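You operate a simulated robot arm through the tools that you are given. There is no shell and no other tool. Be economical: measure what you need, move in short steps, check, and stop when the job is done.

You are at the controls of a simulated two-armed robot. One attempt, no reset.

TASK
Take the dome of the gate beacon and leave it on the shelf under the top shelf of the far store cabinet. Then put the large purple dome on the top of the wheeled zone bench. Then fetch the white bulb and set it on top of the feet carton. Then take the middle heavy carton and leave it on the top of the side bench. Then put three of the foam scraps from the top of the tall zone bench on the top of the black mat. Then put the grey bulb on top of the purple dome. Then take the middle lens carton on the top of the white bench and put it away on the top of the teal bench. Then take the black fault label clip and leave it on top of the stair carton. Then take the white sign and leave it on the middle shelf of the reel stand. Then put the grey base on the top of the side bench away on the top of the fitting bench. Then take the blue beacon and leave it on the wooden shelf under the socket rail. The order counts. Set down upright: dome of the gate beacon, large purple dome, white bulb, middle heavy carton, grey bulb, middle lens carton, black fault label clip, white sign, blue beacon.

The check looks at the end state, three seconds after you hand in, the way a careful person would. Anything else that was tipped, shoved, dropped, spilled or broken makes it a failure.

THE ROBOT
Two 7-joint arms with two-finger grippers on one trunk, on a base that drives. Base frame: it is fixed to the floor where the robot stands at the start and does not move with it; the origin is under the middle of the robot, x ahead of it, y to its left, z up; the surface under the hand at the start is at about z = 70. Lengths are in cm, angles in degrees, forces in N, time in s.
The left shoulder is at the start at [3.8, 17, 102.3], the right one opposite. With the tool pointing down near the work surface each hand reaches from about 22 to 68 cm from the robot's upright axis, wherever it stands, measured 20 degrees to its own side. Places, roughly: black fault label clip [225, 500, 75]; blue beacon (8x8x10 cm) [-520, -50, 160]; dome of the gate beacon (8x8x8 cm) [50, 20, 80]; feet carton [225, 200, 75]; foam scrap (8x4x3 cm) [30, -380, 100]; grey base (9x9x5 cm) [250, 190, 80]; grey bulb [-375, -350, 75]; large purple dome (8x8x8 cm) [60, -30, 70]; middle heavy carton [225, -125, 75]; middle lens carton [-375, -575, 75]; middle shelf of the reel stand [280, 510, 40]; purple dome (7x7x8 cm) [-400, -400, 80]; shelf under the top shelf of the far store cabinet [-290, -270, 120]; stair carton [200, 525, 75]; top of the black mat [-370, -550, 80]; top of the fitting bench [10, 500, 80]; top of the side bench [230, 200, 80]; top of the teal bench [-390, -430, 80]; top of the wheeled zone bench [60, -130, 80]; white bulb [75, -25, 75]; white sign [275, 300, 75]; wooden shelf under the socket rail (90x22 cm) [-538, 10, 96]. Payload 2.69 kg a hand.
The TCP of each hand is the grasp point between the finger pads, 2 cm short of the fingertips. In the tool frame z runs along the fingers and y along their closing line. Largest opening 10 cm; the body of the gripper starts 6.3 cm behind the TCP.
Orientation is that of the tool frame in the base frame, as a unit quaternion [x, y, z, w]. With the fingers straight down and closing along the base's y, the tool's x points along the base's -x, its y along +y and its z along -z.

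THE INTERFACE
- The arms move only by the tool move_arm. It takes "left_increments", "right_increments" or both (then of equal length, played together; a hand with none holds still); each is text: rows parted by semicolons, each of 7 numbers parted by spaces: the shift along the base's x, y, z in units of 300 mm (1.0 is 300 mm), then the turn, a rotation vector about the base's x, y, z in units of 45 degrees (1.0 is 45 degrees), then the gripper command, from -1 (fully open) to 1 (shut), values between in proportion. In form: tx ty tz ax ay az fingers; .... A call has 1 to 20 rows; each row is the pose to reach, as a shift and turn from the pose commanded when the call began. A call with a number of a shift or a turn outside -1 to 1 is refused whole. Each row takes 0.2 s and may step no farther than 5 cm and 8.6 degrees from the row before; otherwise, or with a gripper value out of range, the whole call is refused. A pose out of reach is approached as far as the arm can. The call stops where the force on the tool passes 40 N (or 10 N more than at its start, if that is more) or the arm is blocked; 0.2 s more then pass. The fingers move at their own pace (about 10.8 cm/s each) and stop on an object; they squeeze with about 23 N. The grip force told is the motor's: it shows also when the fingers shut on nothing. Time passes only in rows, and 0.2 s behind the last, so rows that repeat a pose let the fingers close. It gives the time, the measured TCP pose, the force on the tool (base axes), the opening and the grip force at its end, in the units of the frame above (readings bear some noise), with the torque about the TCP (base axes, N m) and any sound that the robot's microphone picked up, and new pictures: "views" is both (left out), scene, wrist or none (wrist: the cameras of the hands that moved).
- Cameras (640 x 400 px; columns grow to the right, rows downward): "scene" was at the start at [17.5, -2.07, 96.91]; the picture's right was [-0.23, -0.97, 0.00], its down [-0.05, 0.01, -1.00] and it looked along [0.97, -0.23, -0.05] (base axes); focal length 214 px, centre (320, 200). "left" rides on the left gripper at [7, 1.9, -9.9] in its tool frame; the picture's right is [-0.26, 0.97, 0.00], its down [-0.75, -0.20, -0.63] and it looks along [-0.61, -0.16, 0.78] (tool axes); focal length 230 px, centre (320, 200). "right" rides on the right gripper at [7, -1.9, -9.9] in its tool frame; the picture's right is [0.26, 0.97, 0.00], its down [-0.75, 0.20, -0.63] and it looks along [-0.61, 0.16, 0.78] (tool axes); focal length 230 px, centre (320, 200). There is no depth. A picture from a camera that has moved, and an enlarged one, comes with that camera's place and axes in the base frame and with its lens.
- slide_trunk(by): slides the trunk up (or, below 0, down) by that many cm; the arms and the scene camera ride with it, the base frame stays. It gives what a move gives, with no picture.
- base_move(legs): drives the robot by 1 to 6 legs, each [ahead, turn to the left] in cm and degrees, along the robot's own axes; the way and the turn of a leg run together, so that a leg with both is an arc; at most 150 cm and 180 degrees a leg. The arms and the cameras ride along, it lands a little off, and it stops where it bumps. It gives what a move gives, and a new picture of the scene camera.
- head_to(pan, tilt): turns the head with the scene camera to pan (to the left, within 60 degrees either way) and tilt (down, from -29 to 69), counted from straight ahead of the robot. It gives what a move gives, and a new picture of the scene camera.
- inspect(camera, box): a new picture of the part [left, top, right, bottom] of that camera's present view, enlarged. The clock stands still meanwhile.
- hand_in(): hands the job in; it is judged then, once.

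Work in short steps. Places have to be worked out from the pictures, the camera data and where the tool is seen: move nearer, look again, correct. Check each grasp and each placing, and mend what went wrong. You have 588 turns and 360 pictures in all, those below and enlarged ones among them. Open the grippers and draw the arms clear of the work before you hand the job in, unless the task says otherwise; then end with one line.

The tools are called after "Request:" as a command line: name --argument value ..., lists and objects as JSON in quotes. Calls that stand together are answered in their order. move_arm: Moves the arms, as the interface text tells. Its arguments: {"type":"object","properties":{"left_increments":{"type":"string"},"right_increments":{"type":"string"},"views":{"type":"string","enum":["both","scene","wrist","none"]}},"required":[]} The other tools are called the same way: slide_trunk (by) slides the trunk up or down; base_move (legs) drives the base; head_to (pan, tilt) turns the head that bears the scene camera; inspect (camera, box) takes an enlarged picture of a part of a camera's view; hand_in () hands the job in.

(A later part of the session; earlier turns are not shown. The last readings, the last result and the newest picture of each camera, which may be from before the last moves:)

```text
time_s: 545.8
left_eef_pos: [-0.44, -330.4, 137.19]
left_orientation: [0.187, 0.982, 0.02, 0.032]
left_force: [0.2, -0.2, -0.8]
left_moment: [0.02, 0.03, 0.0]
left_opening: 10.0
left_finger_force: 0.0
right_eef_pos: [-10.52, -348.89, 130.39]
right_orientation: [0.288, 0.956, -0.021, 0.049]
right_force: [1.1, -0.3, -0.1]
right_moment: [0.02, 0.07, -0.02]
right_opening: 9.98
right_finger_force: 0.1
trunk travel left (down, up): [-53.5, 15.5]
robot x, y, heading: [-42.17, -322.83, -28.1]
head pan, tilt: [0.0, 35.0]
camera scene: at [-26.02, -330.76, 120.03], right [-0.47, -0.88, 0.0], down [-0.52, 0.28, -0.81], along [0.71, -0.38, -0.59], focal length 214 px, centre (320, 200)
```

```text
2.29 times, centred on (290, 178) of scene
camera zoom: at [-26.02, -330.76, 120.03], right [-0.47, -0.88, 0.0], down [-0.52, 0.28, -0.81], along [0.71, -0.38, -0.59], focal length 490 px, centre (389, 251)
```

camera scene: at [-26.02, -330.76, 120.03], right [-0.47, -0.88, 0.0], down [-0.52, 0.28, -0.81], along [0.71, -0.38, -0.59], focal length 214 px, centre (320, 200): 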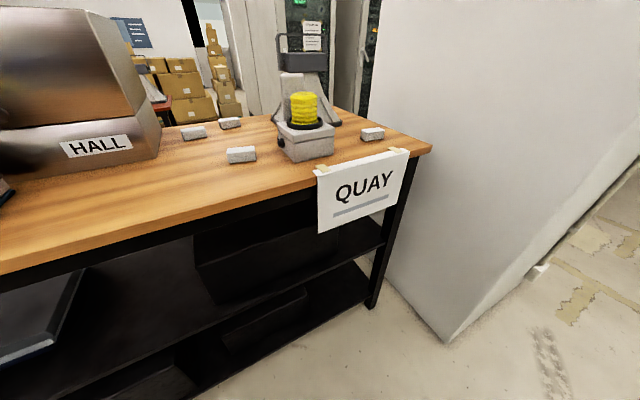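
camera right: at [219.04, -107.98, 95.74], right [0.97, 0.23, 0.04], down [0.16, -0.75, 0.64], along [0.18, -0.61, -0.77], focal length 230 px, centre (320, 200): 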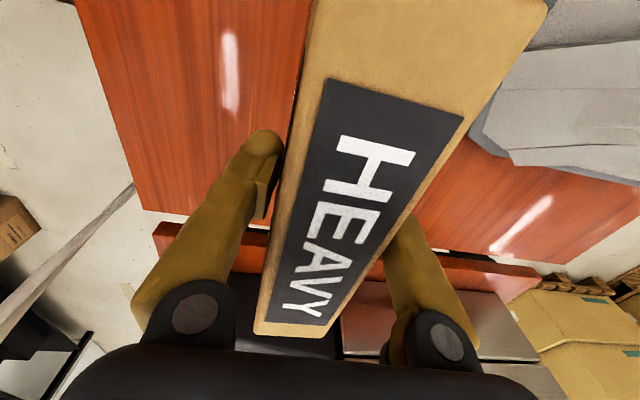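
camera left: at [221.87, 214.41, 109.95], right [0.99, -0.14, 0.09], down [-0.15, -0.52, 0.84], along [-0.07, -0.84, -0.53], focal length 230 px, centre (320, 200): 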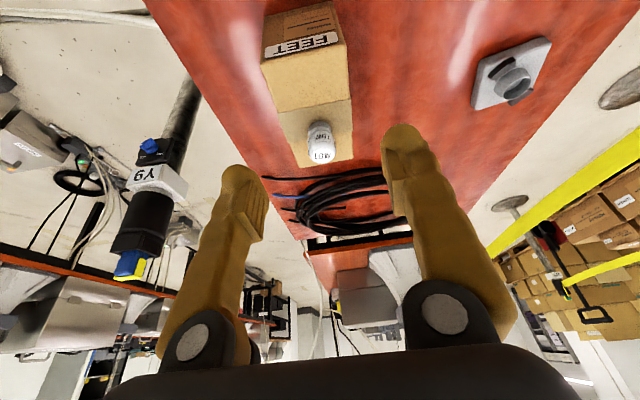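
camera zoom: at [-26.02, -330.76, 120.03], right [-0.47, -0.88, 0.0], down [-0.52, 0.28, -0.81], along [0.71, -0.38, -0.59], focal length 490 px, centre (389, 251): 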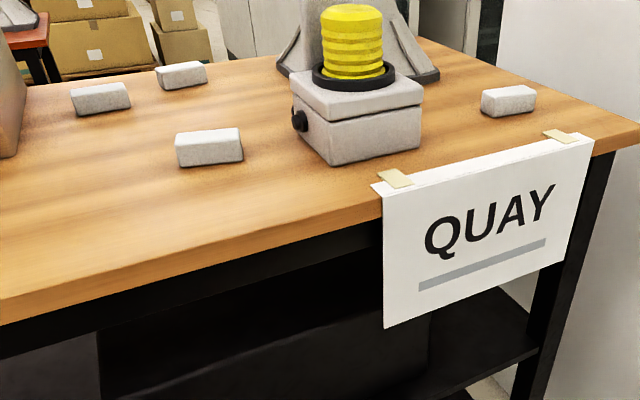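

Bench top z≈95.3; scraps C≈[30,-337] and D≈[26.5,-376] suit left and right hands at once from [-25,-354]. Drive there.

Request:
base_move --legs '[[0, -62], [31, 0], [0, 90]]'

```text
time_s: 546.5
left_eef_pos: [-6.21, -327.73, 133.58]
left_orientation: [0.193, 0.98, 0.039, -0.025]
left_force: [-1.0, -0.4, 0.2]
left_moment: [0.0, -0.04, 0.01]
left_opening: 10.0
left_finger_force: 0.0
right_eef_pos: [-17.08, -346.1, 127.02]
right_orientation: [0.29, 0.957, -0.011, -0.007]
right_force: [0.3, -0.5, -0.2]
right_moment: [0.0, -0.04, 0.03]
right_opening: 9.99
right_finger_force: 0.1
trunk travel left (down, up): [-53.5, 15.5]
robot x, y, heading: [-42.01, -322.15, -28.1]
head pan, tilt: [0.0, 35.0]
stopped in leg 1: the robot was blocked; the commanded pose is now the measured one
camera scene: at [-26.6, -330.74, 120.1], right [-0.48, -0.88, 0.0], down [-0.51, 0.28, -0.81], along [0.71, -0.39, -0.59], focal length 214 px, centre (320, 200)
```

scene: 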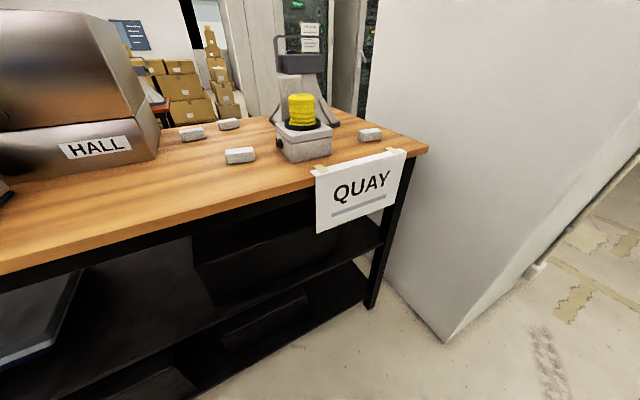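

Spurious stop; re-extend hands and retry.

Request:
move_arm --left_increments "0.1 -0.06 0 0 0.02 0 -1;0.2 -0.11 0 0 0.05 0 -1;0.3 -0.16 0 0 0.06 0 -1;0.3 -0.16 0 0 0.06 0 -1" --right_increments "0.1 -0.06 0 0 0 0 -1;0.2 -0.11 0 0 0 0 -1;0.3 -0.16 0 0 0 0 -1;0.3 -0.16 0 0 0 0 -1" --views "none"

Request:
base_move --legs '[[0, -62]]'

Request:
base_move --legs '[[31, 0]]'

Request:
base_move --legs '[[0, 90]]'

```text
time_s: 547.5
left_eef_pos: [2.74, -332.31, 135.73]
left_orientation: [0.193, 0.981, 0.025, -0.015]
left_force: [-1.2, 0.4, -0.9]
left_moment: [0.02, -0.02, 0.01]
left_opening: 10.01
left_finger_force: 0.0
right_eef_pos: [-7.41, -350.91, 129.0]
right_orientation: [0.289, 0.957, -0.018, 0.027]
right_force: [-0.8, 0.2, -0.3]
right_moment: [-0.04, -0.02, 0.0]
right_opening: 10.0
right_finger_force: 0.0
trunk travel left (down, up): [-53.5, 15.5]
robot x, y, heading: [-42.31, -322.32, -28.4]
head pan, tilt: [0.0, 35.0]
```

```text
time_s: 550.7
left_eef_pos: [-29.32, -366.65, 135.73]
left_orientation: [0.666, 0.746, 0.029, -0.001]
left_force: [0.1, 0.0, 0.5]
left_moment: [0.02, -0.02, 0.03]
left_opening: 9.98
left_finger_force: 0.1
right_eef_pos: [-50.42, -366.51, 128.88]
right_orientation: [0.736, 0.676, -0.029, 0.015]
right_force: [0.1, 0.8, 0.7]
right_moment: [0.0, -0.02, -0.01]
right_opening: 9.99
right_finger_force: 0.1
trunk travel left (down, up): [-53.5, 15.5]
robot x, y, heading: [-41.48, -322.21, -89.5]
head pan, tilt: [0.0, 35.0]
camera scene: at [-41.35, -340.16, 120.07], right [-1.0, -0.01, 0.0], down [0.0, 0.59, -0.81], along [0.01, -0.81, -0.59], focal length 214 px, centre (320, 200)
```

scene: 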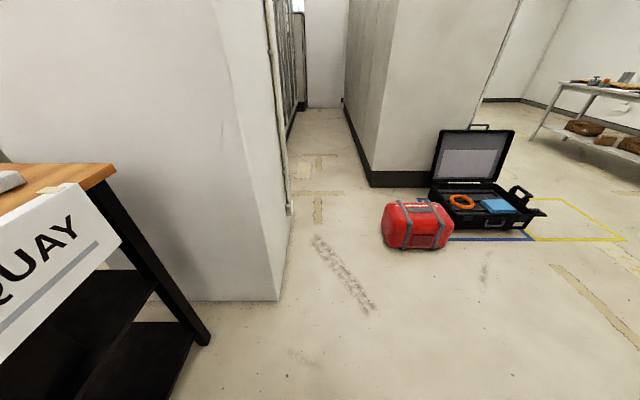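

```text
time_s: 552.8
left_eef_pos: [-29.11, -394.53, 136.7]
left_orientation: [0.666, 0.746, 0.02, 0.006]
left_force: [-0.9, -0.8, 0.6]
left_moment: [0.03, 0.0, 0.03]
left_opening: 10.02
left_finger_force: 0.1
right_eef_pos: [-50.29, -394.56, 129.94]
right_orientation: [0.737, 0.675, -0.036, 0.023]
right_force: [-0.4, -0.5, 1.2]
right_moment: [0.08, -0.01, 0.0]
right_opening: 10.0
right_finger_force: 0.1
trunk travel left (down, up): [-53.5, 15.5]
robot x, y, heading: [-41.55, -353.5, -89.6]
head pan, tilt: [0.0, 35.0]
camera scene: at [-41.19, -369.27, 120.34], right [-1.0, -0.01, 0.0], down [0.0, 0.57, -0.82], along [0.0, -0.82, -0.57], focal length 214 px, centre (320, 200)
```

scene: 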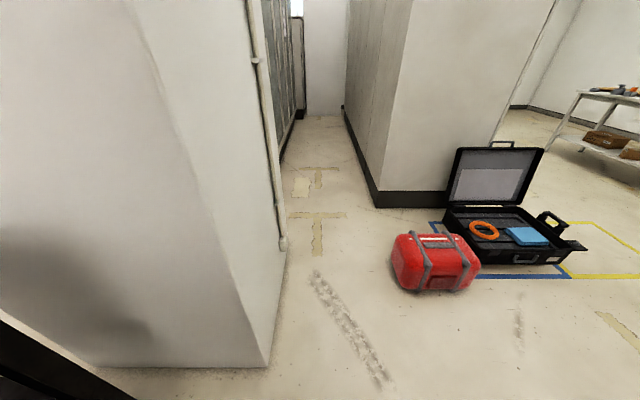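

```text
time_s: 557.1
left_eef_pos: [-0.24, -340.48, 136.75]
left_orientation: [-0.067, 0.997, 0.019, -0.01]
left_force: [0.4, -0.4, -0.8]
left_moment: [0.0, -0.01, 0.02]
left_opening: 10.0
left_finger_force: 0.1
right_eef_pos: [0.33, -361.79, 129.95]
right_orientation: [0.034, 0.999, -0.01, 0.042]
right_force: [-0.8, 1.2, -0.5]
right_moment: [0.02, 0.0, -0.02]
right_opening: 9.99
right_finger_force: 0.1
trunk travel left (down, up): [-53.5, 15.5]
robot x, y, heading: [-41.52, -354.46, 1.3]
head pan, tilt: [0.0, 35.0]
camera scene: at [-23.4, -353.89, 120.06], right [0.02, -1.0, 0.0], down [-0.59, -0.01, -0.81], along [0.81, 0.02, -0.59], focal length 214 px, centre (320, 200)
```

scene: 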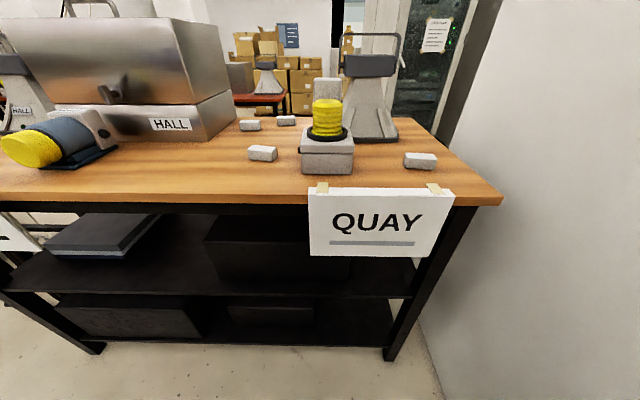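

Positions confirmed. Drive 16 cm in and bring both hands above their scraps.

Request:
base_move --legs '[[16, 0]]'

Request:
move_arm --left_increments "0.05 0.01 -0.1 -0.01 -0.01 -0.07 -1;0.1 0.02 -0.2 -0.02 -0.02 -0.15 -1;0.16 0.03 -0.3 -0.03 -0.03 -0.23 -1;0.22 0.04 -0.4 -0.047 -0.03 -0.31 -1;0.28 0.05 -0.5 -0.047 -0.03 -0.39 -1;0.35 0.07 -0.6 -0.047 -0.03 -0.47 -1;0.42 0.09 -0.72 -0.047 -0.03 -0.53 -1;0.48 0.097 -0.85 -0.047 -0.03 -0.53 -1;0.48 0.097 -0.95 -0.047 -0.03 -0.53 -1;0.48 0.097 -0.95 -0.047 -0.03 -0.53 -1" --right_increments "0.03 -0.07 -0.05 0.01 0.03 0 -1;0.06 -0.14 -0.1 0.02 0.06 -0.03 -1;0.1 -0.21 -0.18 0.03 0.1 -0.07 -1;0.14 -0.28 -0.26 0.03 0.106 -0.07 -1;0.18 -0.35 -0.34 0.03 0.106 -0.07 -1;0.22 -0.42 -0.42 0.03 0.106 -0.07 -1;0.27 -0.48 -0.52 0.03 0.106 -0.07 -1;0.34 -0.537 -0.62 0.03 0.106 -0.07 -1;0.34 -0.537 -0.75 0.03 0.106 -0.07 -1;0.34 -0.537 -0.75 0.03 0.106 -0.07 -1" --views "wrist"

```text
time_s: 558.6
left_eef_pos: [11.45, -340.26, 137.81]
left_orientation: [-0.064, 0.998, 0.018, 0.005]
left_force: [0.1, -0.7, 0.6]
left_moment: [-0.02, 0.04, 0.01]
left_opening: 9.99
left_finger_force: 0.1
right_eef_pos: [12.24, -361.58, 131.17]
right_orientation: [0.035, 0.998, -0.009, 0.057]
right_force: [0.5, 0.1, 0.2]
right_moment: [0.01, 0.04, 0.0]
right_opening: 10.01
right_finger_force: 0.1
trunk travel left (down, up): [-53.5, 15.5]
robot x, y, heading: [-25.56, -353.77, 1.2]
head pan, tilt: [0.0, 35.0]
camera scene: at [-12.24, -353.69, 120.68], right [0.02, -1.0, 0.0], down [-0.56, -0.01, -0.83], along [0.83, 0.02, -0.56], focal length 214 px, centre (320, 200)
```

scene: 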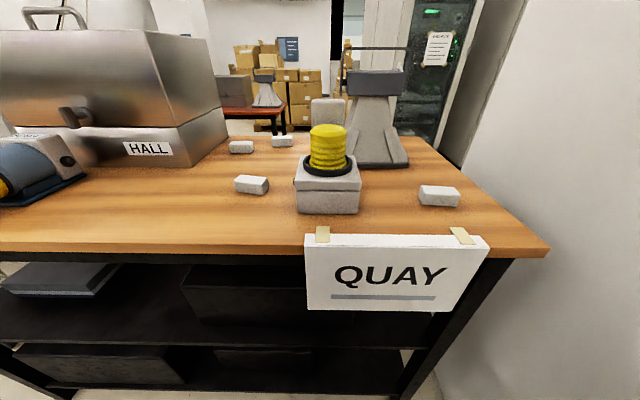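

```text
time_s: 560.8
left_eef_pos: [28.31, -337.32, 108.88]
left_orientation: [0.142, 0.99, 0.0, 0.011]
left_force: [-0.8, 0.5, 1.7]
left_moment: [-0.01, -0.08, 0.0]
left_opening: 10.0
left_finger_force: 0.0
right_eef_pos: [24.72, -377.69, 108.44]
right_orientation: [0.063, 0.998, -0.001, 0.007]
right_force: [-0.5, -0.2, -0.3]
right_moment: [0.02, -0.06, 0.01]
right_opening: 10.01
right_finger_force: 0.1
trunk travel left (down, up): [-53.5, 15.5]
robot x, y, heading: [-25.47, -353.91, 1.4]
head pan, tilt: [0.0, 35.0]
camera right: at [17.49, -378.5, 118.13], right [-0.13, 0.99, 0.0], down [0.76, 0.11, 0.64], along [0.63, 0.08, -0.77], focal length 230 px, centre (320, 200)
camera left: at [21.98, -333.52, 118.55], right [0.52, 0.85, 0.01], down [0.65, -0.4, 0.65], along [0.56, -0.33, -0.76], focal length 230 px, centre (320, 200)
```

right: 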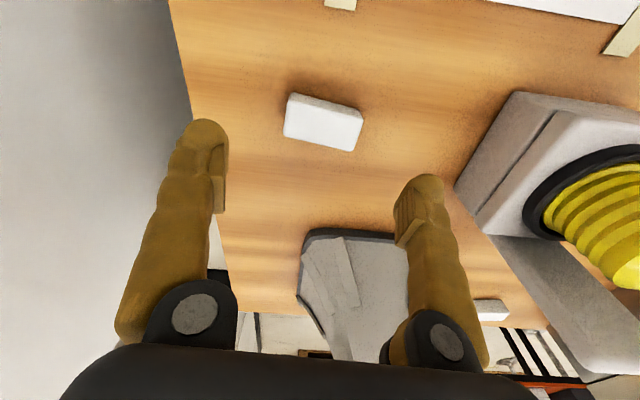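
left: 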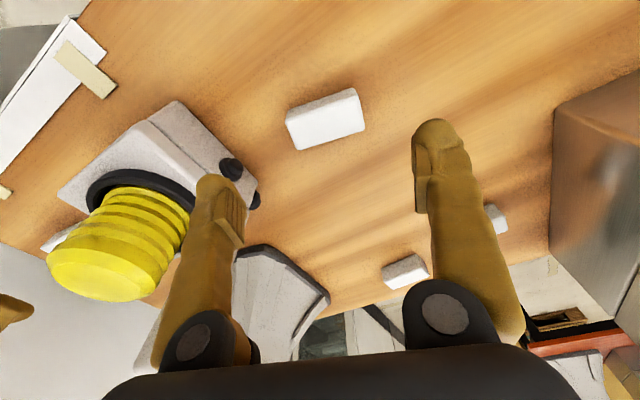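

Both aligned. Descend both to z≈97.6 and close.

Request:
move_arm --left_increments "0.01 0.005 -0.1 0 0 0 -1;0.02 0.01 -0.2 0 0 0 -1;0.027 0.01 -0.29 0 0 0 -1;0.027 0.01 -0.34 0 0 0 -1;0.027 0.01 -0.375 0 0 0 -1;0.027 0.01 -0.375 0 0 0 -1;0.027 0.01 -0.375 0 0 0 0;0.027 0.01 -0.375 0 0 0 1;0.027 0.01 -0.375 0 0 0 1;0.027 0.01 -0.375 0 0 0 1" --right_increments "0.005 0.005 -0.1 0 0 0 -1;0.01 0.01 -0.2 0 0 0 -1;0.01 0.01 -0.28 0 0 0 -1;0.01 0.01 -0.33 0 0 0 -1;0.01 0.01 -0.36 0 0 0 -1;0.01 0.01 -0.36 0 0 0 -1;0.01 0.01 -0.36 0 0 0 0;0.01 0.01 -0.36 0 0 0 1;0.01 0.01 -0.36 0 0 0 1;0.01 0.01 -0.36 0 0 0 1" --views "wrist"

```text
time_s: 563.0
left_eef_pos: [29.84, -336.89, 97.24]
left_orientation: [0.142, 0.99, -0.001, 0.009]
left_force: [-0.1, -0.8, 1.1]
left_moment: [0.07, 0.0, 0.03]
left_opening: 6.86
left_finger_force: 23.1
right_eef_pos: [25.73, -377.39, 97.01]
right_orientation: [0.063, 0.998, 0.0, 0.004]
right_force: [0.6, 0.1, -0.3]
right_moment: [0.01, -0.03, -0.02]
right_opening: 6.84
right_finger_force: 23.5
trunk travel left (down, up): [-53.5, 15.5]
robot x, y, heading: [-25.25, -354.01, 1.3]
head pan, tilt: [0.0, 35.0]
camera right: at [18.49, -378.15, 106.78], right [-0.14, 0.99, 0.0], down [0.77, 0.11, 0.64], along [0.63, 0.08, -0.77], focal length 230 px, centre (320, 200)
camera left: at [23.5, -333.19, 106.89], right [0.52, 0.85, 0.01], down [0.65, -0.4, 0.64], along [0.55, -0.33, -0.77], focal length 230 px, centre (320, 200)
```

right: 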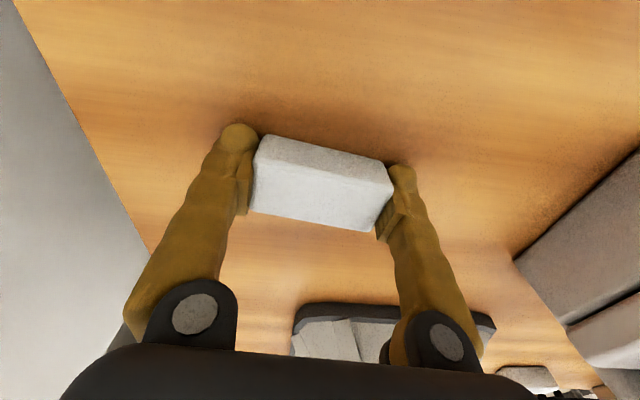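
left: 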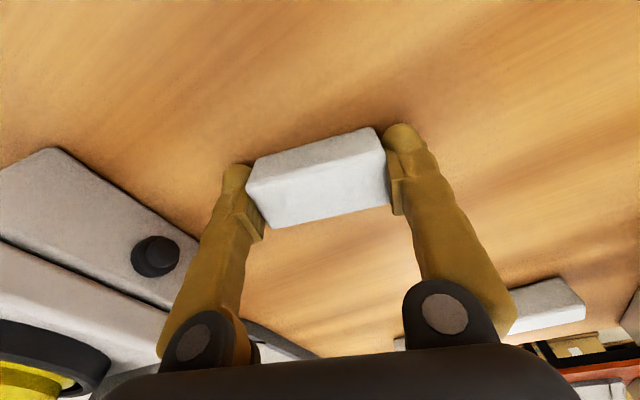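

Both scraps held. Lift and bring into travel pose.

Request:
move_arm --left_increments "0 0 0.1 0 0 0 1;0 0 0.25 0 0 0 1;0 0 0.4 0 0 0 1;-0.05 -0.03 0.5 0 0 0.1 1;-0.12 -0.06 0.6 0 0 0.2 1;-0.2 -0.1 0.65 0 0 0.3 1;-0.3 -0.15 0.68 0 0 0.35 1;-0.3 -0.15 0.68 0 0 0.35 1" --right_increments "0 0 0.1 0 0 0 1;0 0 0.25 0 0 0 1;0 0 0.4 0 0 0 1;0 0.1 0.5 0 0 0 1;0 0.2 0.6 0 0 0 1;-0.05 0.3 0.65 0 0 0 1;-0.15 0.4 0.68 0 0 0 1;-0.18 0.43 0.68 0 0 0 1" --views "none"

Request:
base_move --legs '[[-22, 0]]'

```text
time_s: 564.8
left_eef_pos: [20.9, -341.48, 117.39]
left_orientation: [0.004, 1.0, 0.002, 0.008]
left_force: [1.0, 0.0, 0.7]
left_moment: [-0.01, 0.04, 0.02]
left_opening: 6.86
left_finger_force: 23.2
right_eef_pos: [20.41, -364.46, 117.26]
right_orientation: [0.063, 0.998, -0.001, 0.003]
right_force: [-0.3, -0.5, -0.4]
right_moment: [0.0, 0.05, -0.05]
right_opening: 6.89
right_finger_force: 23.1
trunk travel left (down, up): [-53.5, 15.5]
robot x, y, heading: [-25.16, -354.11, 1.1]
head pan, tilt: [0.0, 35.0]
```

```text
time_s: 566.4
left_eef_pos: [-1.22, -341.89, 117.48]
left_orientation: [0.005, 1.0, 0.001, 0.009]
left_force: [0.1, -0.1, -0.5]
left_moment: [0.0, -0.03, -0.01]
left_opening: 6.87
left_finger_force: 22.7
right_eef_pos: [-1.69, -365.03, 117.21]
right_orientation: [0.063, 0.998, -0.001, 0.004]
right_force: [-0.5, 1.3, 0.6]
right_moment: [-0.01, -0.02, -0.01]
right_opening: 6.85
right_finger_force: 23.0
trunk travel left (down, up): [-53.5, 15.5]
robot x, y, heading: [-47.36, -354.45, 1.2]
head pan, tilt: [0.0, 35.0]
camera scene: at [-29.52, -354.05, 120.08], right [0.02, -1.0, 0.0], down [-0.59, -0.01, -0.81], along [0.81, 0.02, -0.59], focal length 214 px, centre (320, 200)
```

scene: 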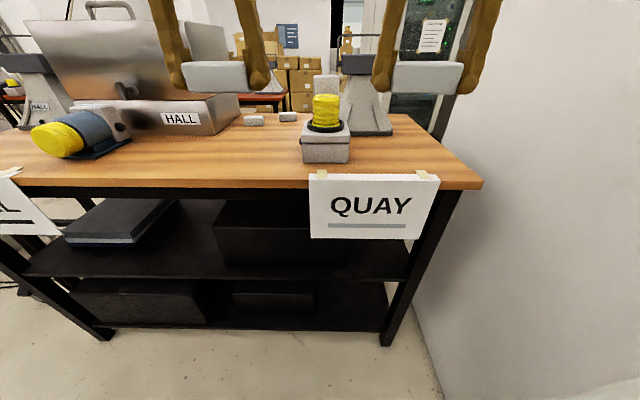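

Head for the black mat in the southwest: swing round south of the cable bundle, then west.

Request:
base_move --legs '[[0, -121], [38, 0], [0, -60], [130, 0]]'

```text
time_s: 582.9
left_eef_pos: [-241.69, -399.86, 118.21]
left_orientation: [1.0, -0.014, -0.017, 0.001]
left_force: [-0.4, -0.6, -0.8]
left_moment: [0.01, -0.06, -0.02]
left_opening: 6.85
left_finger_force: 22.8
right_eef_pos: [-240.83, -376.7, 117.91]
right_orientation: [0.997, -0.071, -0.011, -0.001]
right_force: [-0.1, 0.3, -0.3]
right_moment: [0.0, -0.04, -0.02]
right_opening: 6.85
right_finger_force: 23.1
trunk travel left (down, up): [-53.5, 15.5]
robot x, y, heading: [-196.6, -387.82, -179.7]
head pan, tilt: [0.0, 35.0]
camera scene: at [-214.93, -388.1, 120.05], right [-0.01, 1.0, 0.0], down [0.59, 0.0, -0.81], along [-0.81, 0.0, -0.59], focal length 214 px, centre (320, 200)
```

scene: 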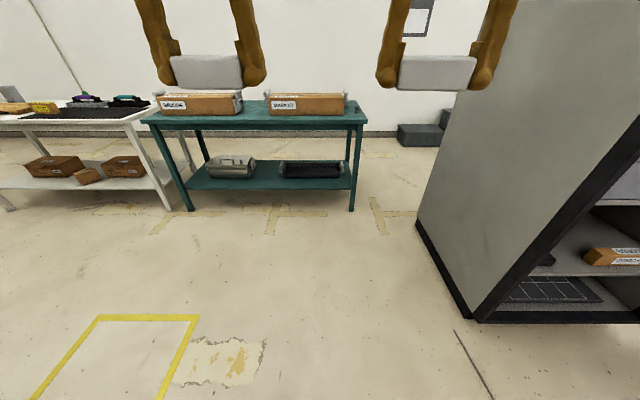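

White bench with the black mat ahead-left. Drive to about [-290,-553] and face west.

Request:
base_move --legs '[[0, 61], [130, 0], [58, 0], [0, -61]]'

```text
time_s: 597.7
left_eef_pos: [-326.53, -565.87, 118.82]
left_orientation: [1.0, 0.004, -0.025, 0.003]
left_force: [-0.2, 0.2, -0.1]
left_moment: [-0.02, 0.01, 0.01]
left_opening: 6.86
left_finger_force: 23.2
right_eef_pos: [-326.57, -542.59, 118.74]
right_orientation: [0.998, -0.052, -0.021, 0.0]
right_force: [0.3, 0.1, -0.4]
right_moment: [-0.02, 0.03, 0.0]
right_opening: 6.85
right_finger_force: 22.3
trunk travel left (down, up): [-53.5, 15.5]
robot x, y, heading: [-284.06, -552.46, -177.6]
head pan, tilt: [0.0, 35.0]
camera scene: at [-302.0, -553.76, 120.06], right [-0.04, 1.0, 0.0], down [0.59, 0.03, -0.81], along [-0.81, -0.03, -0.59], focal length 214 px, centre (320, 200)
```

scene: 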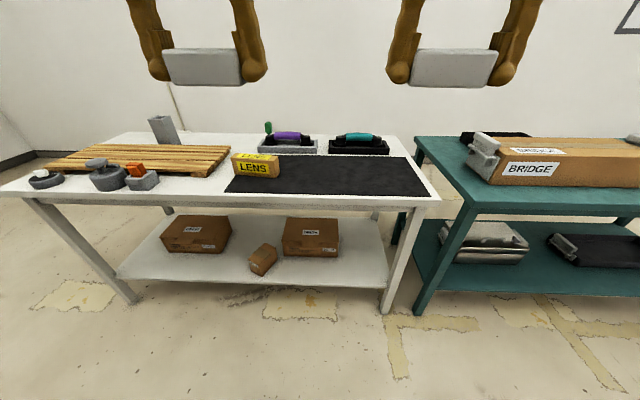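

Mat spans x≈-365…-395, y≈-518…-588, with the LENS carton at its left end. I'll drive 40 cm in, lower the trunk 22 cm and place the scraps at about [-379,-560] and [-379,-538].

Request:
base_move --legs '[[40, -2]]'

Request:
slide_trunk --by -22

Request:
head_to --pan 0 --tilt 35

```text
time_s: 600.2
left_eef_pos: [-364.56, -565.16, 119.52]
left_orientation: [0.999, -0.015, -0.034, 0.003]
left_force: [1.1, -0.4, 0.5]
left_moment: [-0.03, 0.0, -0.02]
left_opening: 6.84
left_finger_force: 22.7
right_eef_pos: [-363.58, -541.88, 119.45]
right_orientation: [0.997, -0.072, -0.028, 0.0]
right_force: [0.4, 0.1, -0.6]
right_moment: [-0.01, 0.02, -0.01]
right_opening: 6.84
right_finger_force: 23.4
trunk travel left (down, up): [-53.5, 15.5]
robot x, y, heading: [-323.69, -553.74, -179.6]
head pan, tilt: [0.0, 35.0]
camera scene: at [-341.44, -554.02, 120.09], right [0.0, 1.0, 0.0], down [0.59, 0.0, -0.81], along [-0.81, 0.0, -0.59], focal length 214 px, centre (320, 200)
```

scene: 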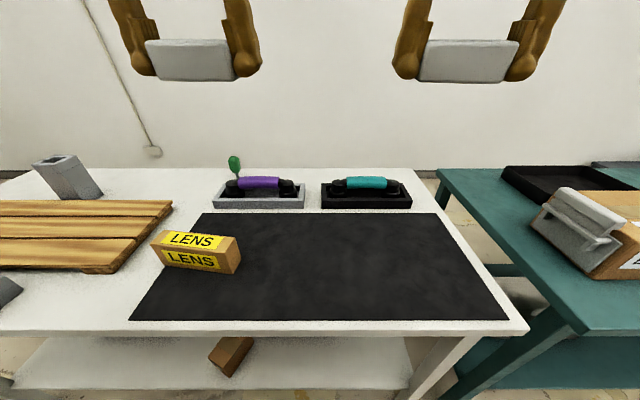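

```text
time_s: 602.5
left_eef_pos: [-362.83, -565.2, 98.08]
left_orientation: [0.999, -0.015, -0.041, 0.005]
left_force: [0.2, 0.3, 0.3]
left_moment: [-0.01, 0.0, -0.02]
left_opening: 6.84
left_finger_force: 23.2
right_eef_pos: [-361.84, -541.94, 98.06]
right_orientation: [0.997, -0.071, -0.036, 0.0]
right_force: [0.9, 0.4, 0.8]
right_moment: [-0.02, 0.03, 0.01]
right_opening: 6.87
right_finger_force: 22.5
trunk travel left (down, up): [-31.5, 37.5]
robot x, y, heading: [-323.97, -554.46, -179.8]
head pan, tilt: [0.0, 35.0]
```

```text
time_s: 603.1
left_eef_pos: [-362.8, -565.2, 98.0]
left_orientation: [0.999, -0.015, -0.041, 0.004]
left_force: [0.5, -0.4, -0.3]
left_moment: [0.02, 0.0, 0.02]
left_opening: 6.85
left_finger_force: 22.9
right_eef_pos: [-361.93, -541.95, 97.93]
right_orientation: [0.997, -0.071, -0.037, -0.001]
right_force: [-0.5, 0.3, 0.6]
right_moment: [0.01, -0.02, 0.02]
right_opening: 6.84
right_finger_force: 23.0
trunk travel left (down, up): [-31.5, 37.5]
robot x, y, heading: [-323.73, -554.16, -179.5]
head pan, tilt: [0.0, 35.0]
camera scene: at [-341.24, -554.04, 98.07], right [0.0, 1.0, 0.0], down [0.59, 0.0, -0.81], along [-0.81, 0.0, -0.59], focal length 214 px, centre (320, 200)
```

scene: 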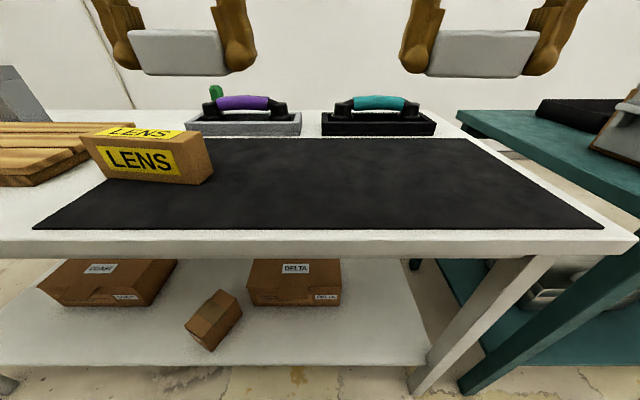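

Stereo puts the mat at z≈81, x -359…-387, y -522…-586. Move both scraps over the mat's middle and lower to just above.

Request:
move_arm --left_increments "-0.09 0.05 -0.02 0 -0.03 0 1;-0.18 0.11 -0.06 0 -0.06 0 1;-0.28 0.17 -0.1 0 -0.09 0 1;-0.373 0.223 -0.16 0 -0.105 0 1;-0.373 0.223 -0.27 0 -0.105 0 1;-0.373 0.223 -0.37 0 -0.105 0 1;-0.373 0.223 -0.42 0 -0.105 0 1;-0.373 0.223 -0.42 0 -0.105 0 1" --right_increments "-0.1 0.03 -0.02 0 -0.03 0 1;-0.2 0.06 -0.06 0 -0.06 0 1;-0.3 0.09 -0.1 0 -0.09 0 1;-0.4 0.117 -0.16 0 -0.094 0 1;-0.4 0.117 -0.27 0 -0.094 0 1;-0.4 0.117 -0.37 0 -0.094 0 1;-0.4 0.117 -0.42 0 -0.094 0 1;-0.4 0.117 -0.42 0 -0.094 0 1" --views "scene"

```text
time_s: 604.9
left_eef_pos: [-374.59, -559.0, 86.0]
left_orientation: [1.0, -0.004, -0.003, -0.007]
left_force: [0.0, -0.4, -0.8]
left_moment: [0.01, 0.0, -0.05]
left_opening: 6.84
left_finger_force: 22.9
right_eef_pos: [-373.89, -538.34, 85.32]
right_orientation: [0.997, -0.071, 0.001, -0.004]
right_force: [0.9, -0.2, 0.3]
right_moment: [-0.03, 0.0, 0.03]
right_opening: 6.84
right_finger_force: 22.7
trunk travel left (down, up): [-31.5, 37.5]
robot x, y, heading: [-323.98, -553.87, -179.8]
head pan, tilt: [0.0, 35.0]
camera scene: at [-341.26, -554.04, 98.07], right [0.0, 1.0, 0.0], down [0.59, 0.0, -0.81], along [-0.81, 0.0, -0.59], focal length 214 px, centre (320, 200)
```

scene: 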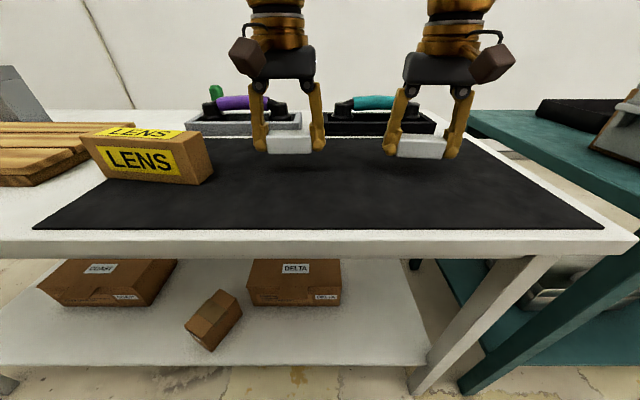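

Good; lower slowly to contact, then check forces.

Request:
move_arm --left_increments "0 0 -0.03 0 0 0 1;0 0 -0.055 0 0 0 1;0 0 -0.075 0 0 0 1;0 0 -0.09 0 0 0 1;0 0 -0.1 0 0 0 1;0 0 -0.1 0 0 0 1" --right_increments "0 0 -0.02 0 0 0 1;0 0 -0.035 0 0 0 1;0 0 -0.05 0 0 0 1;0 0 -0.065 0 0 0 1;0 0 -0.078 0 0 0 1;0 0 -0.078 0 0 0 1" --views "none"

```text
time_s: 606.3
left_eef_pos: [-374.45, -559.06, 82.78]
left_orientation: [1.0, -0.004, 0.0, -0.003]
left_force: [0.5, 0.6, 0.5]
left_moment: [0.03, -0.03, 0.02]
left_opening: 6.85
left_finger_force: 22.8
right_eef_pos: [-373.92, -538.48, 83.02]
right_orientation: [0.997, -0.071, 0.001, -0.003]
right_force: [0.6, 0.1, 0.3]
right_moment: [0.02, 0.02, 0.0]
right_opening: 6.83
right_finger_force: 23.1
trunk travel left (down, up): [-31.5, 37.5]
robot x, y, heading: [-323.51, -553.96, -179.7]
head pan, tilt: [0.0, 35.0]
```

No contact yet; continue a little lower.

Request:
move_arm --left_increments "0 0 -0.01 0 0 0 1;0 0 -0.02 0 0 0 1;0 0 -0.03 0 0 0 1;0 0 -0.04 0 0 0 1;0 0 -0.05 0 0 0 1;0 0 -0.05 0 0 0 1" --right_increments "0 0 -0.01 0 0 0 1;0 0 -0.02 0 0 0 1;0 0 -0.03 0 0 0 1;0 0 -0.04 0 0 0 1;0 0 -0.05 0 0 0 1;0 0 -0.05 0 0 0 1" --views "scene"

```text
time_s: 607.5
left_eef_pos: [-373.72, -559.66, 82.45]
left_orientation: [1.0, 0.003, -0.01, -0.007]
left_force: [0.1, 0.5, 0.0]
left_moment: [0.02, -0.04, 0.02]
left_opening: 6.84
left_finger_force: 22.8
right_eef_pos: [-372.76, -538.51, 82.74]
right_orientation: [0.997, -0.072, -0.011, -0.002]
right_force: [0.1, -1.0, -0.4]
right_moment: [-0.01, 0.0, -0.02]
right_opening: 6.88
right_finger_force: 23.3
trunk travel left (down, up): [-31.5, 37.5]
robot x, y, heading: [-324.31, -553.74, -179.9]
head pan, tilt: [0.0, 35.0]
stopped in row 5 (right hand): the force on the tool passed its limit at 44 N (the readings are from after the stop); the commanded pose is now the measured one
camera scene: at [-341.27, -554.09, 97.98], right [0.0, 1.0, 0.0], down [0.59, 0.0, -0.81], along [-0.81, 0.0, -0.59], focal length 214 px, centre (320, 200)
```

scene: 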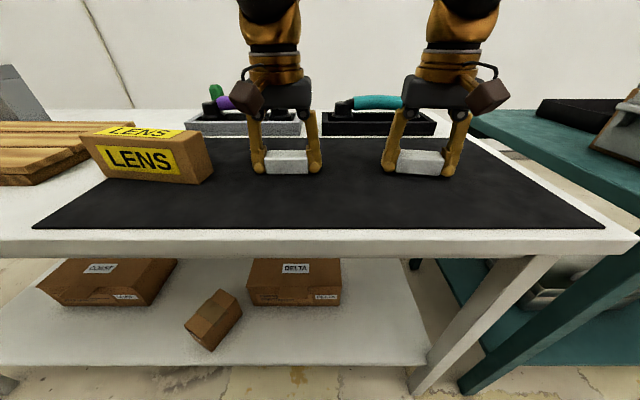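

Contact found (44 N trip, now relaxed just above). Lower 4 mm and release both, then rise.

Request:
move_arm --left_increments "0 0 -0.012 0 0 0 1;0 0 -0.012 0 0 0 0.2;0 0 -0.012 0 0 0 -0.4;0 0 -0.012 0 0 0 -1;0 0 -0.012 0 0 0 -1;0 0 0.1 0 0 0 -1;0 0 0.22 0 0 0 -1;0 0 0.36 0 0 0 -1;0 0 0.5 0 0 0 -1;0.1 0 0.55 0 0 0 -1;0.1 0 0.55 0 0 0 -1" --right_increments "0 0 -0.012 0 0 0 1;0 0 -0.012 0 0 0 0.2;0 0 -0.012 0 0 0 -0.4;0 0 -0.012 0 0 0 -1;0 0 -0.012 0 0 0 -1;0 0 0.1 0 0 0 -1;0 0 0.22 0 0 0 -1;0 0 0.36 0 0 0 -1;0 0 0.5 0 0 0 -1;0.1 0 0.55 0 0 0 -1;0.1 0 0.55 0 0 0 -1" --views "scene"

```text
time_s: 609.9
left_eef_pos: [-370.67, -559.18, 99.35]
left_orientation: [1.0, -0.005, -0.015, -0.004]
left_force: [-1.1, -0.1, 0.2]
left_moment: [0.0, 0.0, 0.03]
left_opening: 10.01
left_finger_force: 0.0
right_eef_pos: [-370.28, -538.42, 99.22]
right_orientation: [0.997, -0.072, -0.009, -0.002]
right_force: [-0.2, 0.0, -0.4]
right_moment: [-0.03, -0.02, 0.02]
right_opening: 9.97
right_finger_force: 0.0
trunk travel left (down, up): [-31.5, 37.5]
robot x, y, heading: [-324.15, -553.91, -179.5]
head pan, tilt: [0.0, 35.0]
camera scene: at [-341.35, -554.03, 98.04], right [0.0, 1.0, 0.0], down [0.59, 0.0, -0.81], along [-0.81, 0.0, -0.59], focal length 214 px, centre (320, 200)
```

scene: 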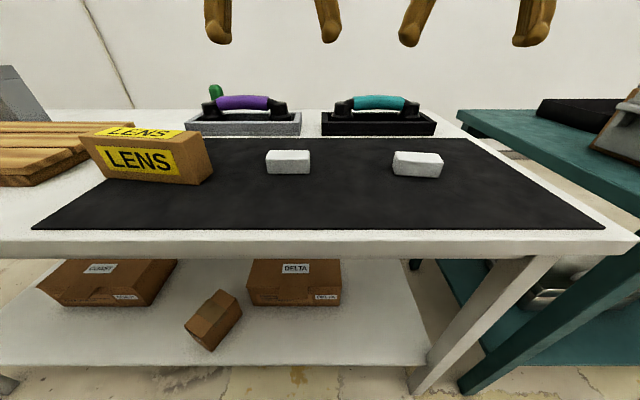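

Two scraps are on the mat. Return to the tall bench for a third: raise the trunk and retrace the route.

Request:
slide_trunk --by 22

Request:
base_move --legs '[[-40, 0], [0, -118], [130, 0], [58, 0], [0, -62], [128, 0]]'

```text
time_s: 612.2
left_eef_pos: [-370.6, -559.15, 121.56]
left_orientation: [1.0, -0.005, -0.015, -0.004]
left_force: [0.7, 0.4, -0.3]
left_moment: [0.0, 0.0, 0.0]
left_opening: 9.99
left_finger_force: 0.1
right_eef_pos: [-370.1, -538.37, 121.26]
right_orientation: [0.997, -0.072, -0.011, -0.002]
right_force: [-0.3, -0.1, 0.5]
right_moment: [-0.02, -0.04, -0.01]
right_opening: 10.01
right_finger_force: 0.0
trunk travel left (down, up): [-53.5, 15.5]
robot x, y, heading: [-323.98, -554.19, -180.0]
head pan, tilt: [0.0, 35.0]
```

```text
time_s: 637.6
left_eef_pos: [-21.01, -388.19, 121.42]
left_orientation: [0.025, 1.0, -0.004, 0.014]
left_force: [0.0, 0.1, 0.1]
left_moment: [-0.01, -0.04, 0.01]
left_opening: 9.99
left_finger_force: 0.0
right_eef_pos: [-22.28, -408.78, 121.22]
right_orientation: [0.091, 0.996, -0.003, 0.009]
right_force: [0.7, 1.0, 0.4]
right_moment: [0.0, 0.0, 0.03]
right_opening: 9.96
right_finger_force: 0.0
trunk travel left (down, up): [-53.5, 15.5]
robot x, y, heading: [-68.1, -391.77, -2.1]
head pan, tilt: [0.0, 35.0]
camera scene: at [-50.23, -392.09, 120.06], right [-0.03, -1.0, 0.0], down [-0.59, 0.02, -0.81], along [0.81, -0.03, -0.59], focal length 214 px, centre (320, 200)
```

scene: 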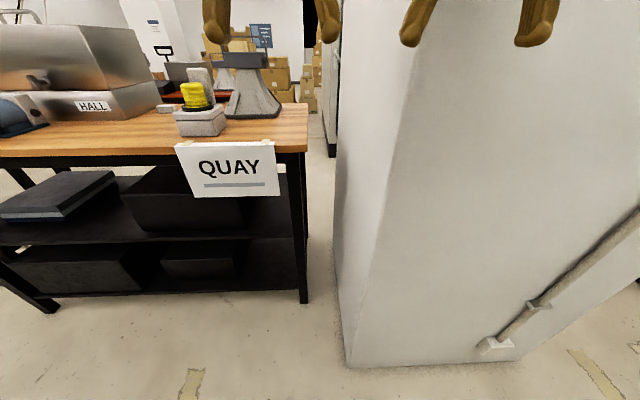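

Now up to [-30,-337] and face the bench.

Request:
base_move --legs '[[0, 50], [60, 8], [0, -54]]'

```text
time_s: 645.7
left_eef_pos: [14.03, -337.94, 122.32]
left_orientation: [-0.01, 1.0, -0.003, 0.022]
left_force: [0.1, 0.7, -0.4]
left_moment: [-0.01, -0.01, 0.01]
left_opening: 9.98
left_finger_force: 0.0
right_eef_pos: [14.23, -358.57, 121.84]
right_orientation: [0.056, 0.998, -0.001, 0.019]
right_force: [-0.2, 0.4, 0.7]
right_moment: [-0.01, 0.03, 0.02]
right_opening: 9.97
right_finger_force: 0.0
trunk travel left (down, up): [-53.5, 15.5]
robot x, y, heading: [-30.83, -343.42, 2.2]
head pan, tilt: [0.0, 35.0]
camera scene: at [-12.89, -343.13, 120.07], right [0.04, -1.0, 0.0], down [-0.59, -0.02, -0.81], along [0.81, 0.03, -0.59], focal length 214 px, centre (320, 200)
```

scene: 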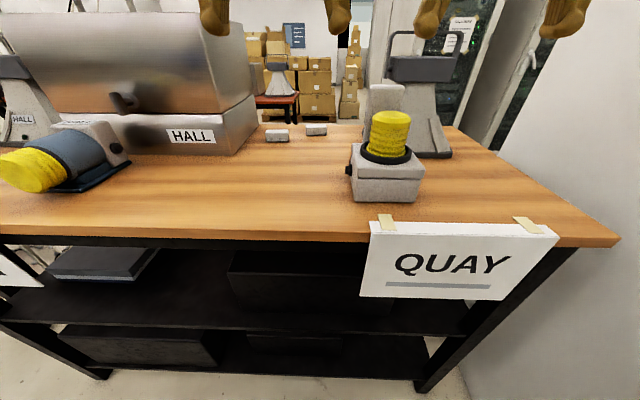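

Scrap B (≈[59.5,-339.5]) is the freer one. I'll move 10 cm in and reach with the left hand tilted ~60° forward.

Request:
base_move --legs '[[10, -2]]'

Request:
move_arm --left_increments "0.05 0 0 0 -0.16 0 -1;0.12 0 0 0 -0.32 0 -1;0.2 -0.01 0 0 -0.48 0 -1;0.3 -0.02 -0.05 0 -0.64 0 -1;0.4 -0.03 -0.1 0 -0.8 0 -1;0.5 -0.04 -0.18 0 -0.95 0 -1;0.6 -0.04 -0.27 0 -1.0 0 -1;0.66 -0.04 -0.37 0 -1.0 0 -1;0.66 -0.04 -0.37 0 -1.0 0 -1" --views "wrist"

```text
time_s: 646.9
left_eef_pos: [19.2, -339.38, 124.0]
left_orientation: [0.007, 0.999, -0.002, 0.044]
left_force: [1.3, -0.3, 1.4]
left_moment: [0.02, 0.15, 0.01]
left_opening: 10.0
left_finger_force: 0.1
right_eef_pos: [18.83, -360.07, 123.7]
right_orientation: [0.074, 0.996, 0.0, 0.039]
right_force: [0.4, 0.0, 0.3]
right_moment: [-0.01, 0.13, -0.01]
right_opening: 10.0
right_finger_force: 0.0
trunk travel left (down, up): [-53.5, 15.5]
robot x, y, heading: [-20.35, -343.36, -0.0]
head pan, tilt: [0.0, 35.0]
camera scene: at [-6.98, -343.59, 120.63], right [0.0, -1.0, 0.0], down [-0.56, 0.0, -0.83], along [0.83, 0.0, -0.56], focal length 214 px, centre (320, 200)
```

scene: 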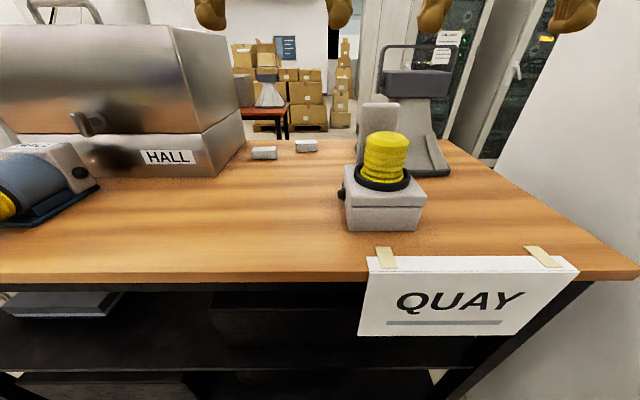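

```text
time_s: 648.9
left_eef_pos: [42.09, -340.83, 111.94]
left_orientation: [0.008, 0.911, 0.002, 0.412]
left_force: [0.2, -0.2, 0.4]
left_moment: [0.0, -0.01, 0.0]
left_opening: 10.02
left_finger_force: 0.1
right_eef_pos: [21.69, -360.03, 122.93]
right_orientation: [0.075, 0.997, -0.001, 0.027]
right_force: [-0.3, 0.0, -0.3]
right_moment: [0.01, -0.01, 0.02]
right_opening: 9.99
right_finger_force: 0.1
trunk travel left (down, up): [-53.5, 15.5]
robot x, y, heading: [-20.87, -343.69, 0.1]
head pan, tilt: [0.0, 35.0]
camera left: at [30.11, -338.62, 113.17], right [0.19, 0.96, 0.2], down [0.02, -0.21, 0.98], along [0.98, -0.18, -0.06], focal length 230 px, centre (320, 200)
```

left: 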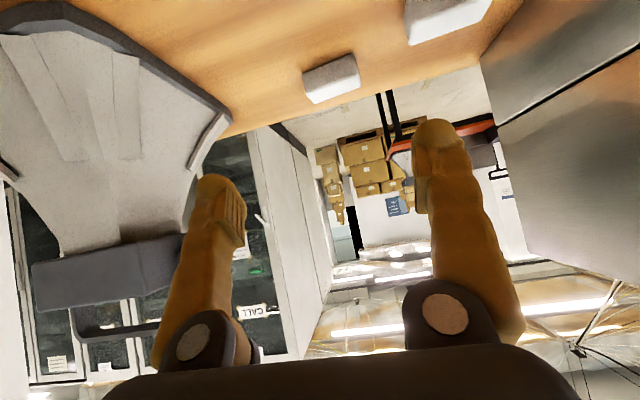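

Scrap B straight along the finger direction at [58.5,-339.4]. Advance to it.

Request:
move_arm --left_increments "0.1 0.01 -0.09 0 0 0 -1;0.2 0.02 -0.18 0 0 0 -1;0.3 0.03 -0.27 0 0 0 -1;0.4 0.04 -0.35 0 0 0 -1;0.47 0.045 -0.41 0 0 0 -1;0.53 0.047 -0.455 0 0 0 -1;0.53 0.047 -0.455 0 0 0 -1" --views "wrist"

```text
time_s: 649.6
left_eef_pos: [49.18, -340.19, 106.84]
left_orientation: [0.01, 0.907, 0.004, 0.421]
left_force: [-1.1, -0.3, -0.1]
left_moment: [0.03, -0.05, 0.01]
left_opening: 10.01
left_finger_force: 0.1
right_eef_pos: [18.53, -360.18, 123.91]
right_orientation: [0.075, 0.996, 0.0, 0.042]
right_force: [-2.2, -0.3, -0.1]
right_moment: [0.01, -0.1, 0.0]
right_opening: 10.02
right_finger_force: 0.1
trunk travel left (down, up): [-53.5, 15.5]
robot x, y, heading: [-20.44, -343.43, 0.1]
head pan, tilt: [0.0, 35.0]
stopped in row 3 (left hand): the arm was blocked; the commanded pose is now the measured one
camera left: at [37.1, -338.09, 107.86], right [0.18, 0.96, 0.21], down [0.0, -0.22, 0.98], along [0.98, -0.18, -0.04], focal length 230 px, centre (320, 200)
```

left: 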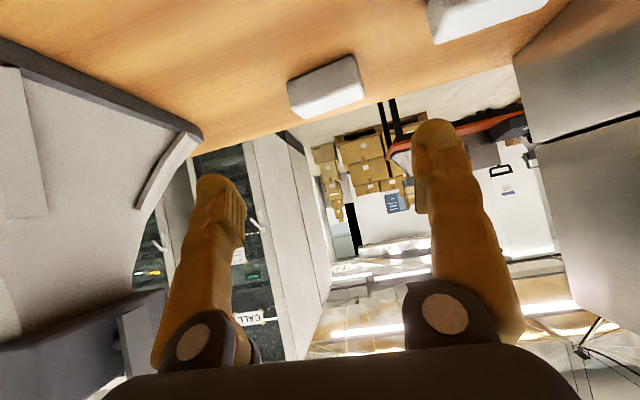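

The base is pressing on the bench (leaning). Back off 3 cm and continue the reach.

Request:
base_move --legs '[[-3, 0]]'

Request:
move_arm --left_increments "0.07 0.005 -0.05 0 0 0 -1;0.14 0.01 -0.1 0 0 0 -1;0.21 0.015 -0.15 0 0 0 -1;0.28 0.02 -0.2 0 0 0 -1;0.34 0.023 -0.25 0 0 0 -1;0.38 0.025 -0.29 0 0 0 -1;0.38 0.025 -0.29 0 0 0 -1" --views "wrist"

```text
time_s: 650.4
left_eef_pos: [46.82, -339.05, 108.49]
left_orientation: [-0.006, 0.904, 0.005, 0.427]
left_force: [0.0, -1.0, 0.9]
left_moment: [0.0, -0.02, 0.05]
left_opening: 10.01
left_finger_force: 0.1
right_eef_pos: [13.76, -360.18, 122.12]
right_orientation: [0.074, 0.997, -0.005, 0.014]
right_force: [-0.1, 0.3, 0.3]
right_moment: [0.01, -0.04, 0.01]
right_opening: 9.98
right_finger_force: 0.0
trunk travel left (down, up): [-53.5, 15.5]
robot x, y, heading: [-21.34, -343.54, 0.1]
head pan, tilt: [0.0, 35.0]
stopped in leg 1: the robot was blocked; the commanded pose is now the measured one
camera scene: at [-3.51, -343.54, 120.08], right [0.0, -1.0, 0.0], down [-0.59, 0.0, -0.81], along [0.81, 0.0, -0.59], focal length 214 px, centre (320, 200)
```

scene: 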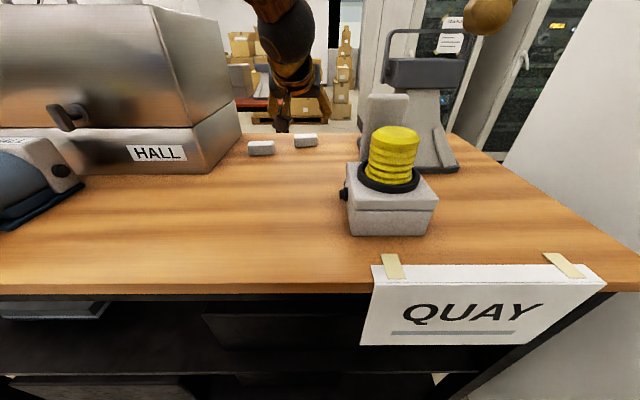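

```text
time_s: 650.9
left_eef_pos: [49.08, -337.36, 108.25]
left_orientation: [-0.023, 0.902, 0.005, 0.431]
left_force: [-0.7, -0.5, 0.3]
left_moment: [0.01, -0.05, 0.03]
left_opening: 10.0
left_finger_force: 0.0
right_eef_pos: [11.08, -360.13, 120.48]
right_orientation: [0.074, 0.997, -0.007, -0.014]
right_force: [0.0, -0.1, 0.5]
right_moment: [-0.01, -0.07, -0.02]
right_opening: 9.96
right_finger_force: 0.1
trunk travel left (down, up): [-53.5, 15.5]
robot x, y, heading: [-21.24, -343.22, 0.0]
head pan, tilt: [0.0, 35.0]
stopped in row 2 (left hand): the arm was blocked; the commanded pose is now the measured one
camera left: at [36.94, -336.05, 109.05], right [0.11, 0.98, 0.19], down [-0.01, -0.19, 0.98], along [0.99, -0.11, -0.01], focal length 230 px, centre (320, 200)
```

left: 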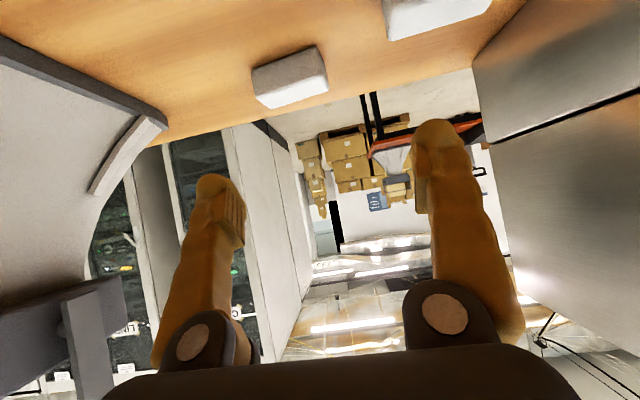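

Contact persists; a lower shoulder worked well for this tilted reach at the cabinet. I'll back off, raise the hands, lower the trunk ~30 cm, and re-approach.

Request:
base_move --legs '[[-24, 0]]'

Request:
move_arm --left_increments "-0.1 0 0.1 0 0 0 -1;-0.2 0 0.22 0 0 0 -1;-0.25 0 0.36 0 0 0 -1;-0.25 0 0.5 0 0 0 -1;-0.25 0 0.6 0 0 0 -1;-0.25 0 0.6 0 0 0 -1" --right_increments "0.1 0 0.1 0 0 0 -1;0.2 0 0.2 0 0 0 -1;0.3 0 0.3 0 0 0 -1;0.35 0 0.4 0 0 0 -1;0.35 0 0.5 0 0 0 -1;0.35 0 0.5 0 0 0 -1" --views "none"

Request:
slide_trunk --by -28

```text
time_s: 651.6
left_eef_pos: [46.07, -337.16, 110.85]
left_orientation: [-0.033, 0.896, 0.003, 0.443]
left_force: [-0.7, 0.6, 0.2]
left_moment: [-0.01, -0.05, 0.05]
left_opening: 10.01
left_finger_force: 0.1
right_eef_pos: [4.89, -360.35, 117.94]
right_orientation: [0.074, 0.995, -0.012, -0.067]
right_force: [0.0, 0.5, 0.6]
right_moment: [-0.04, -0.06, 0.03]
right_opening: 10.01
right_finger_force: 0.0
trunk travel left (down, up): [-53.5, 15.5]
robot x, y, heading: [-22.04, -343.4, -0.0]
head pan, tilt: [0.0, 35.0]
stopped in leg 1: the robot was blocked; the commanded pose is now the measured one
camera scene: at [-4.22, -343.57, 120.1], right [0.0, -1.0, 0.0], down [-0.59, 0.0, -0.81], along [0.81, 0.0, -0.59], focal length 214 px, centre (320, 200)
```

scene: 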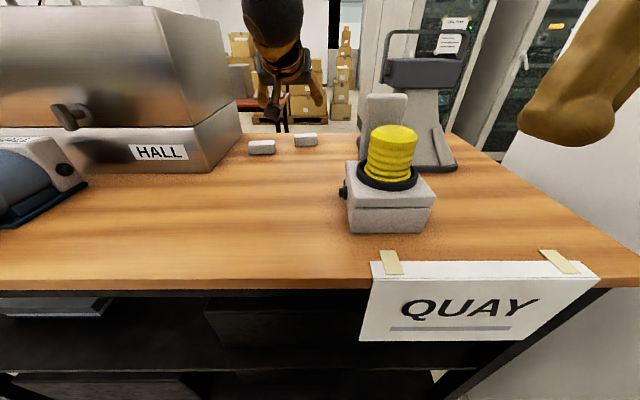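

```text
time_s: 653.0
left_eef_pos: [38.7, -336.94, 128.78]
left_orientation: [-0.034, 0.896, 0.007, 0.442]
left_force: [-0.4, -0.7, -0.1]
left_moment: [0.0, 0.0, 0.01]
left_opening: 10.02
left_finger_force: 0.1
right_eef_pos: [16.82, -360.33, 134.05]
right_orientation: [0.074, 0.996, -0.009, -0.042]
right_force: [-0.1, -0.5, 0.0]
right_moment: [-0.01, 0.01, 0.01]
right_opening: 9.98
right_finger_force: 0.0
trunk travel left (down, up): [-53.5, 15.5]
robot x, y, heading: [-21.7, -343.69, -0.2]
head pan, tilt: [0.0, 35.0]
```

```text
time_s: 655.8
left_eef_pos: [38.5, -337.06, 100.64]
left_orientation: [-0.033, 0.896, 0.006, 0.443]
left_force: [0.6, 0.8, 0.3]
left_moment: [0.01, -0.03, 0.0]
left_opening: 9.99
left_finger_force: 0.1
right_eef_pos: [16.52, -360.29, 106.59]
right_orientation: [0.074, 0.997, -0.008, -0.034]
right_force: [-0.3, 0.0, -0.1]
right_moment: [0.02, -0.03, 0.02]
right_opening: 10.03
right_finger_force: 0.1
trunk travel left (down, up): [-25.5, 43.5]
robot x, y, heading: [-22.11, -343.67, -0.0]
head pan, tilt: [0.0, 35.0]
```

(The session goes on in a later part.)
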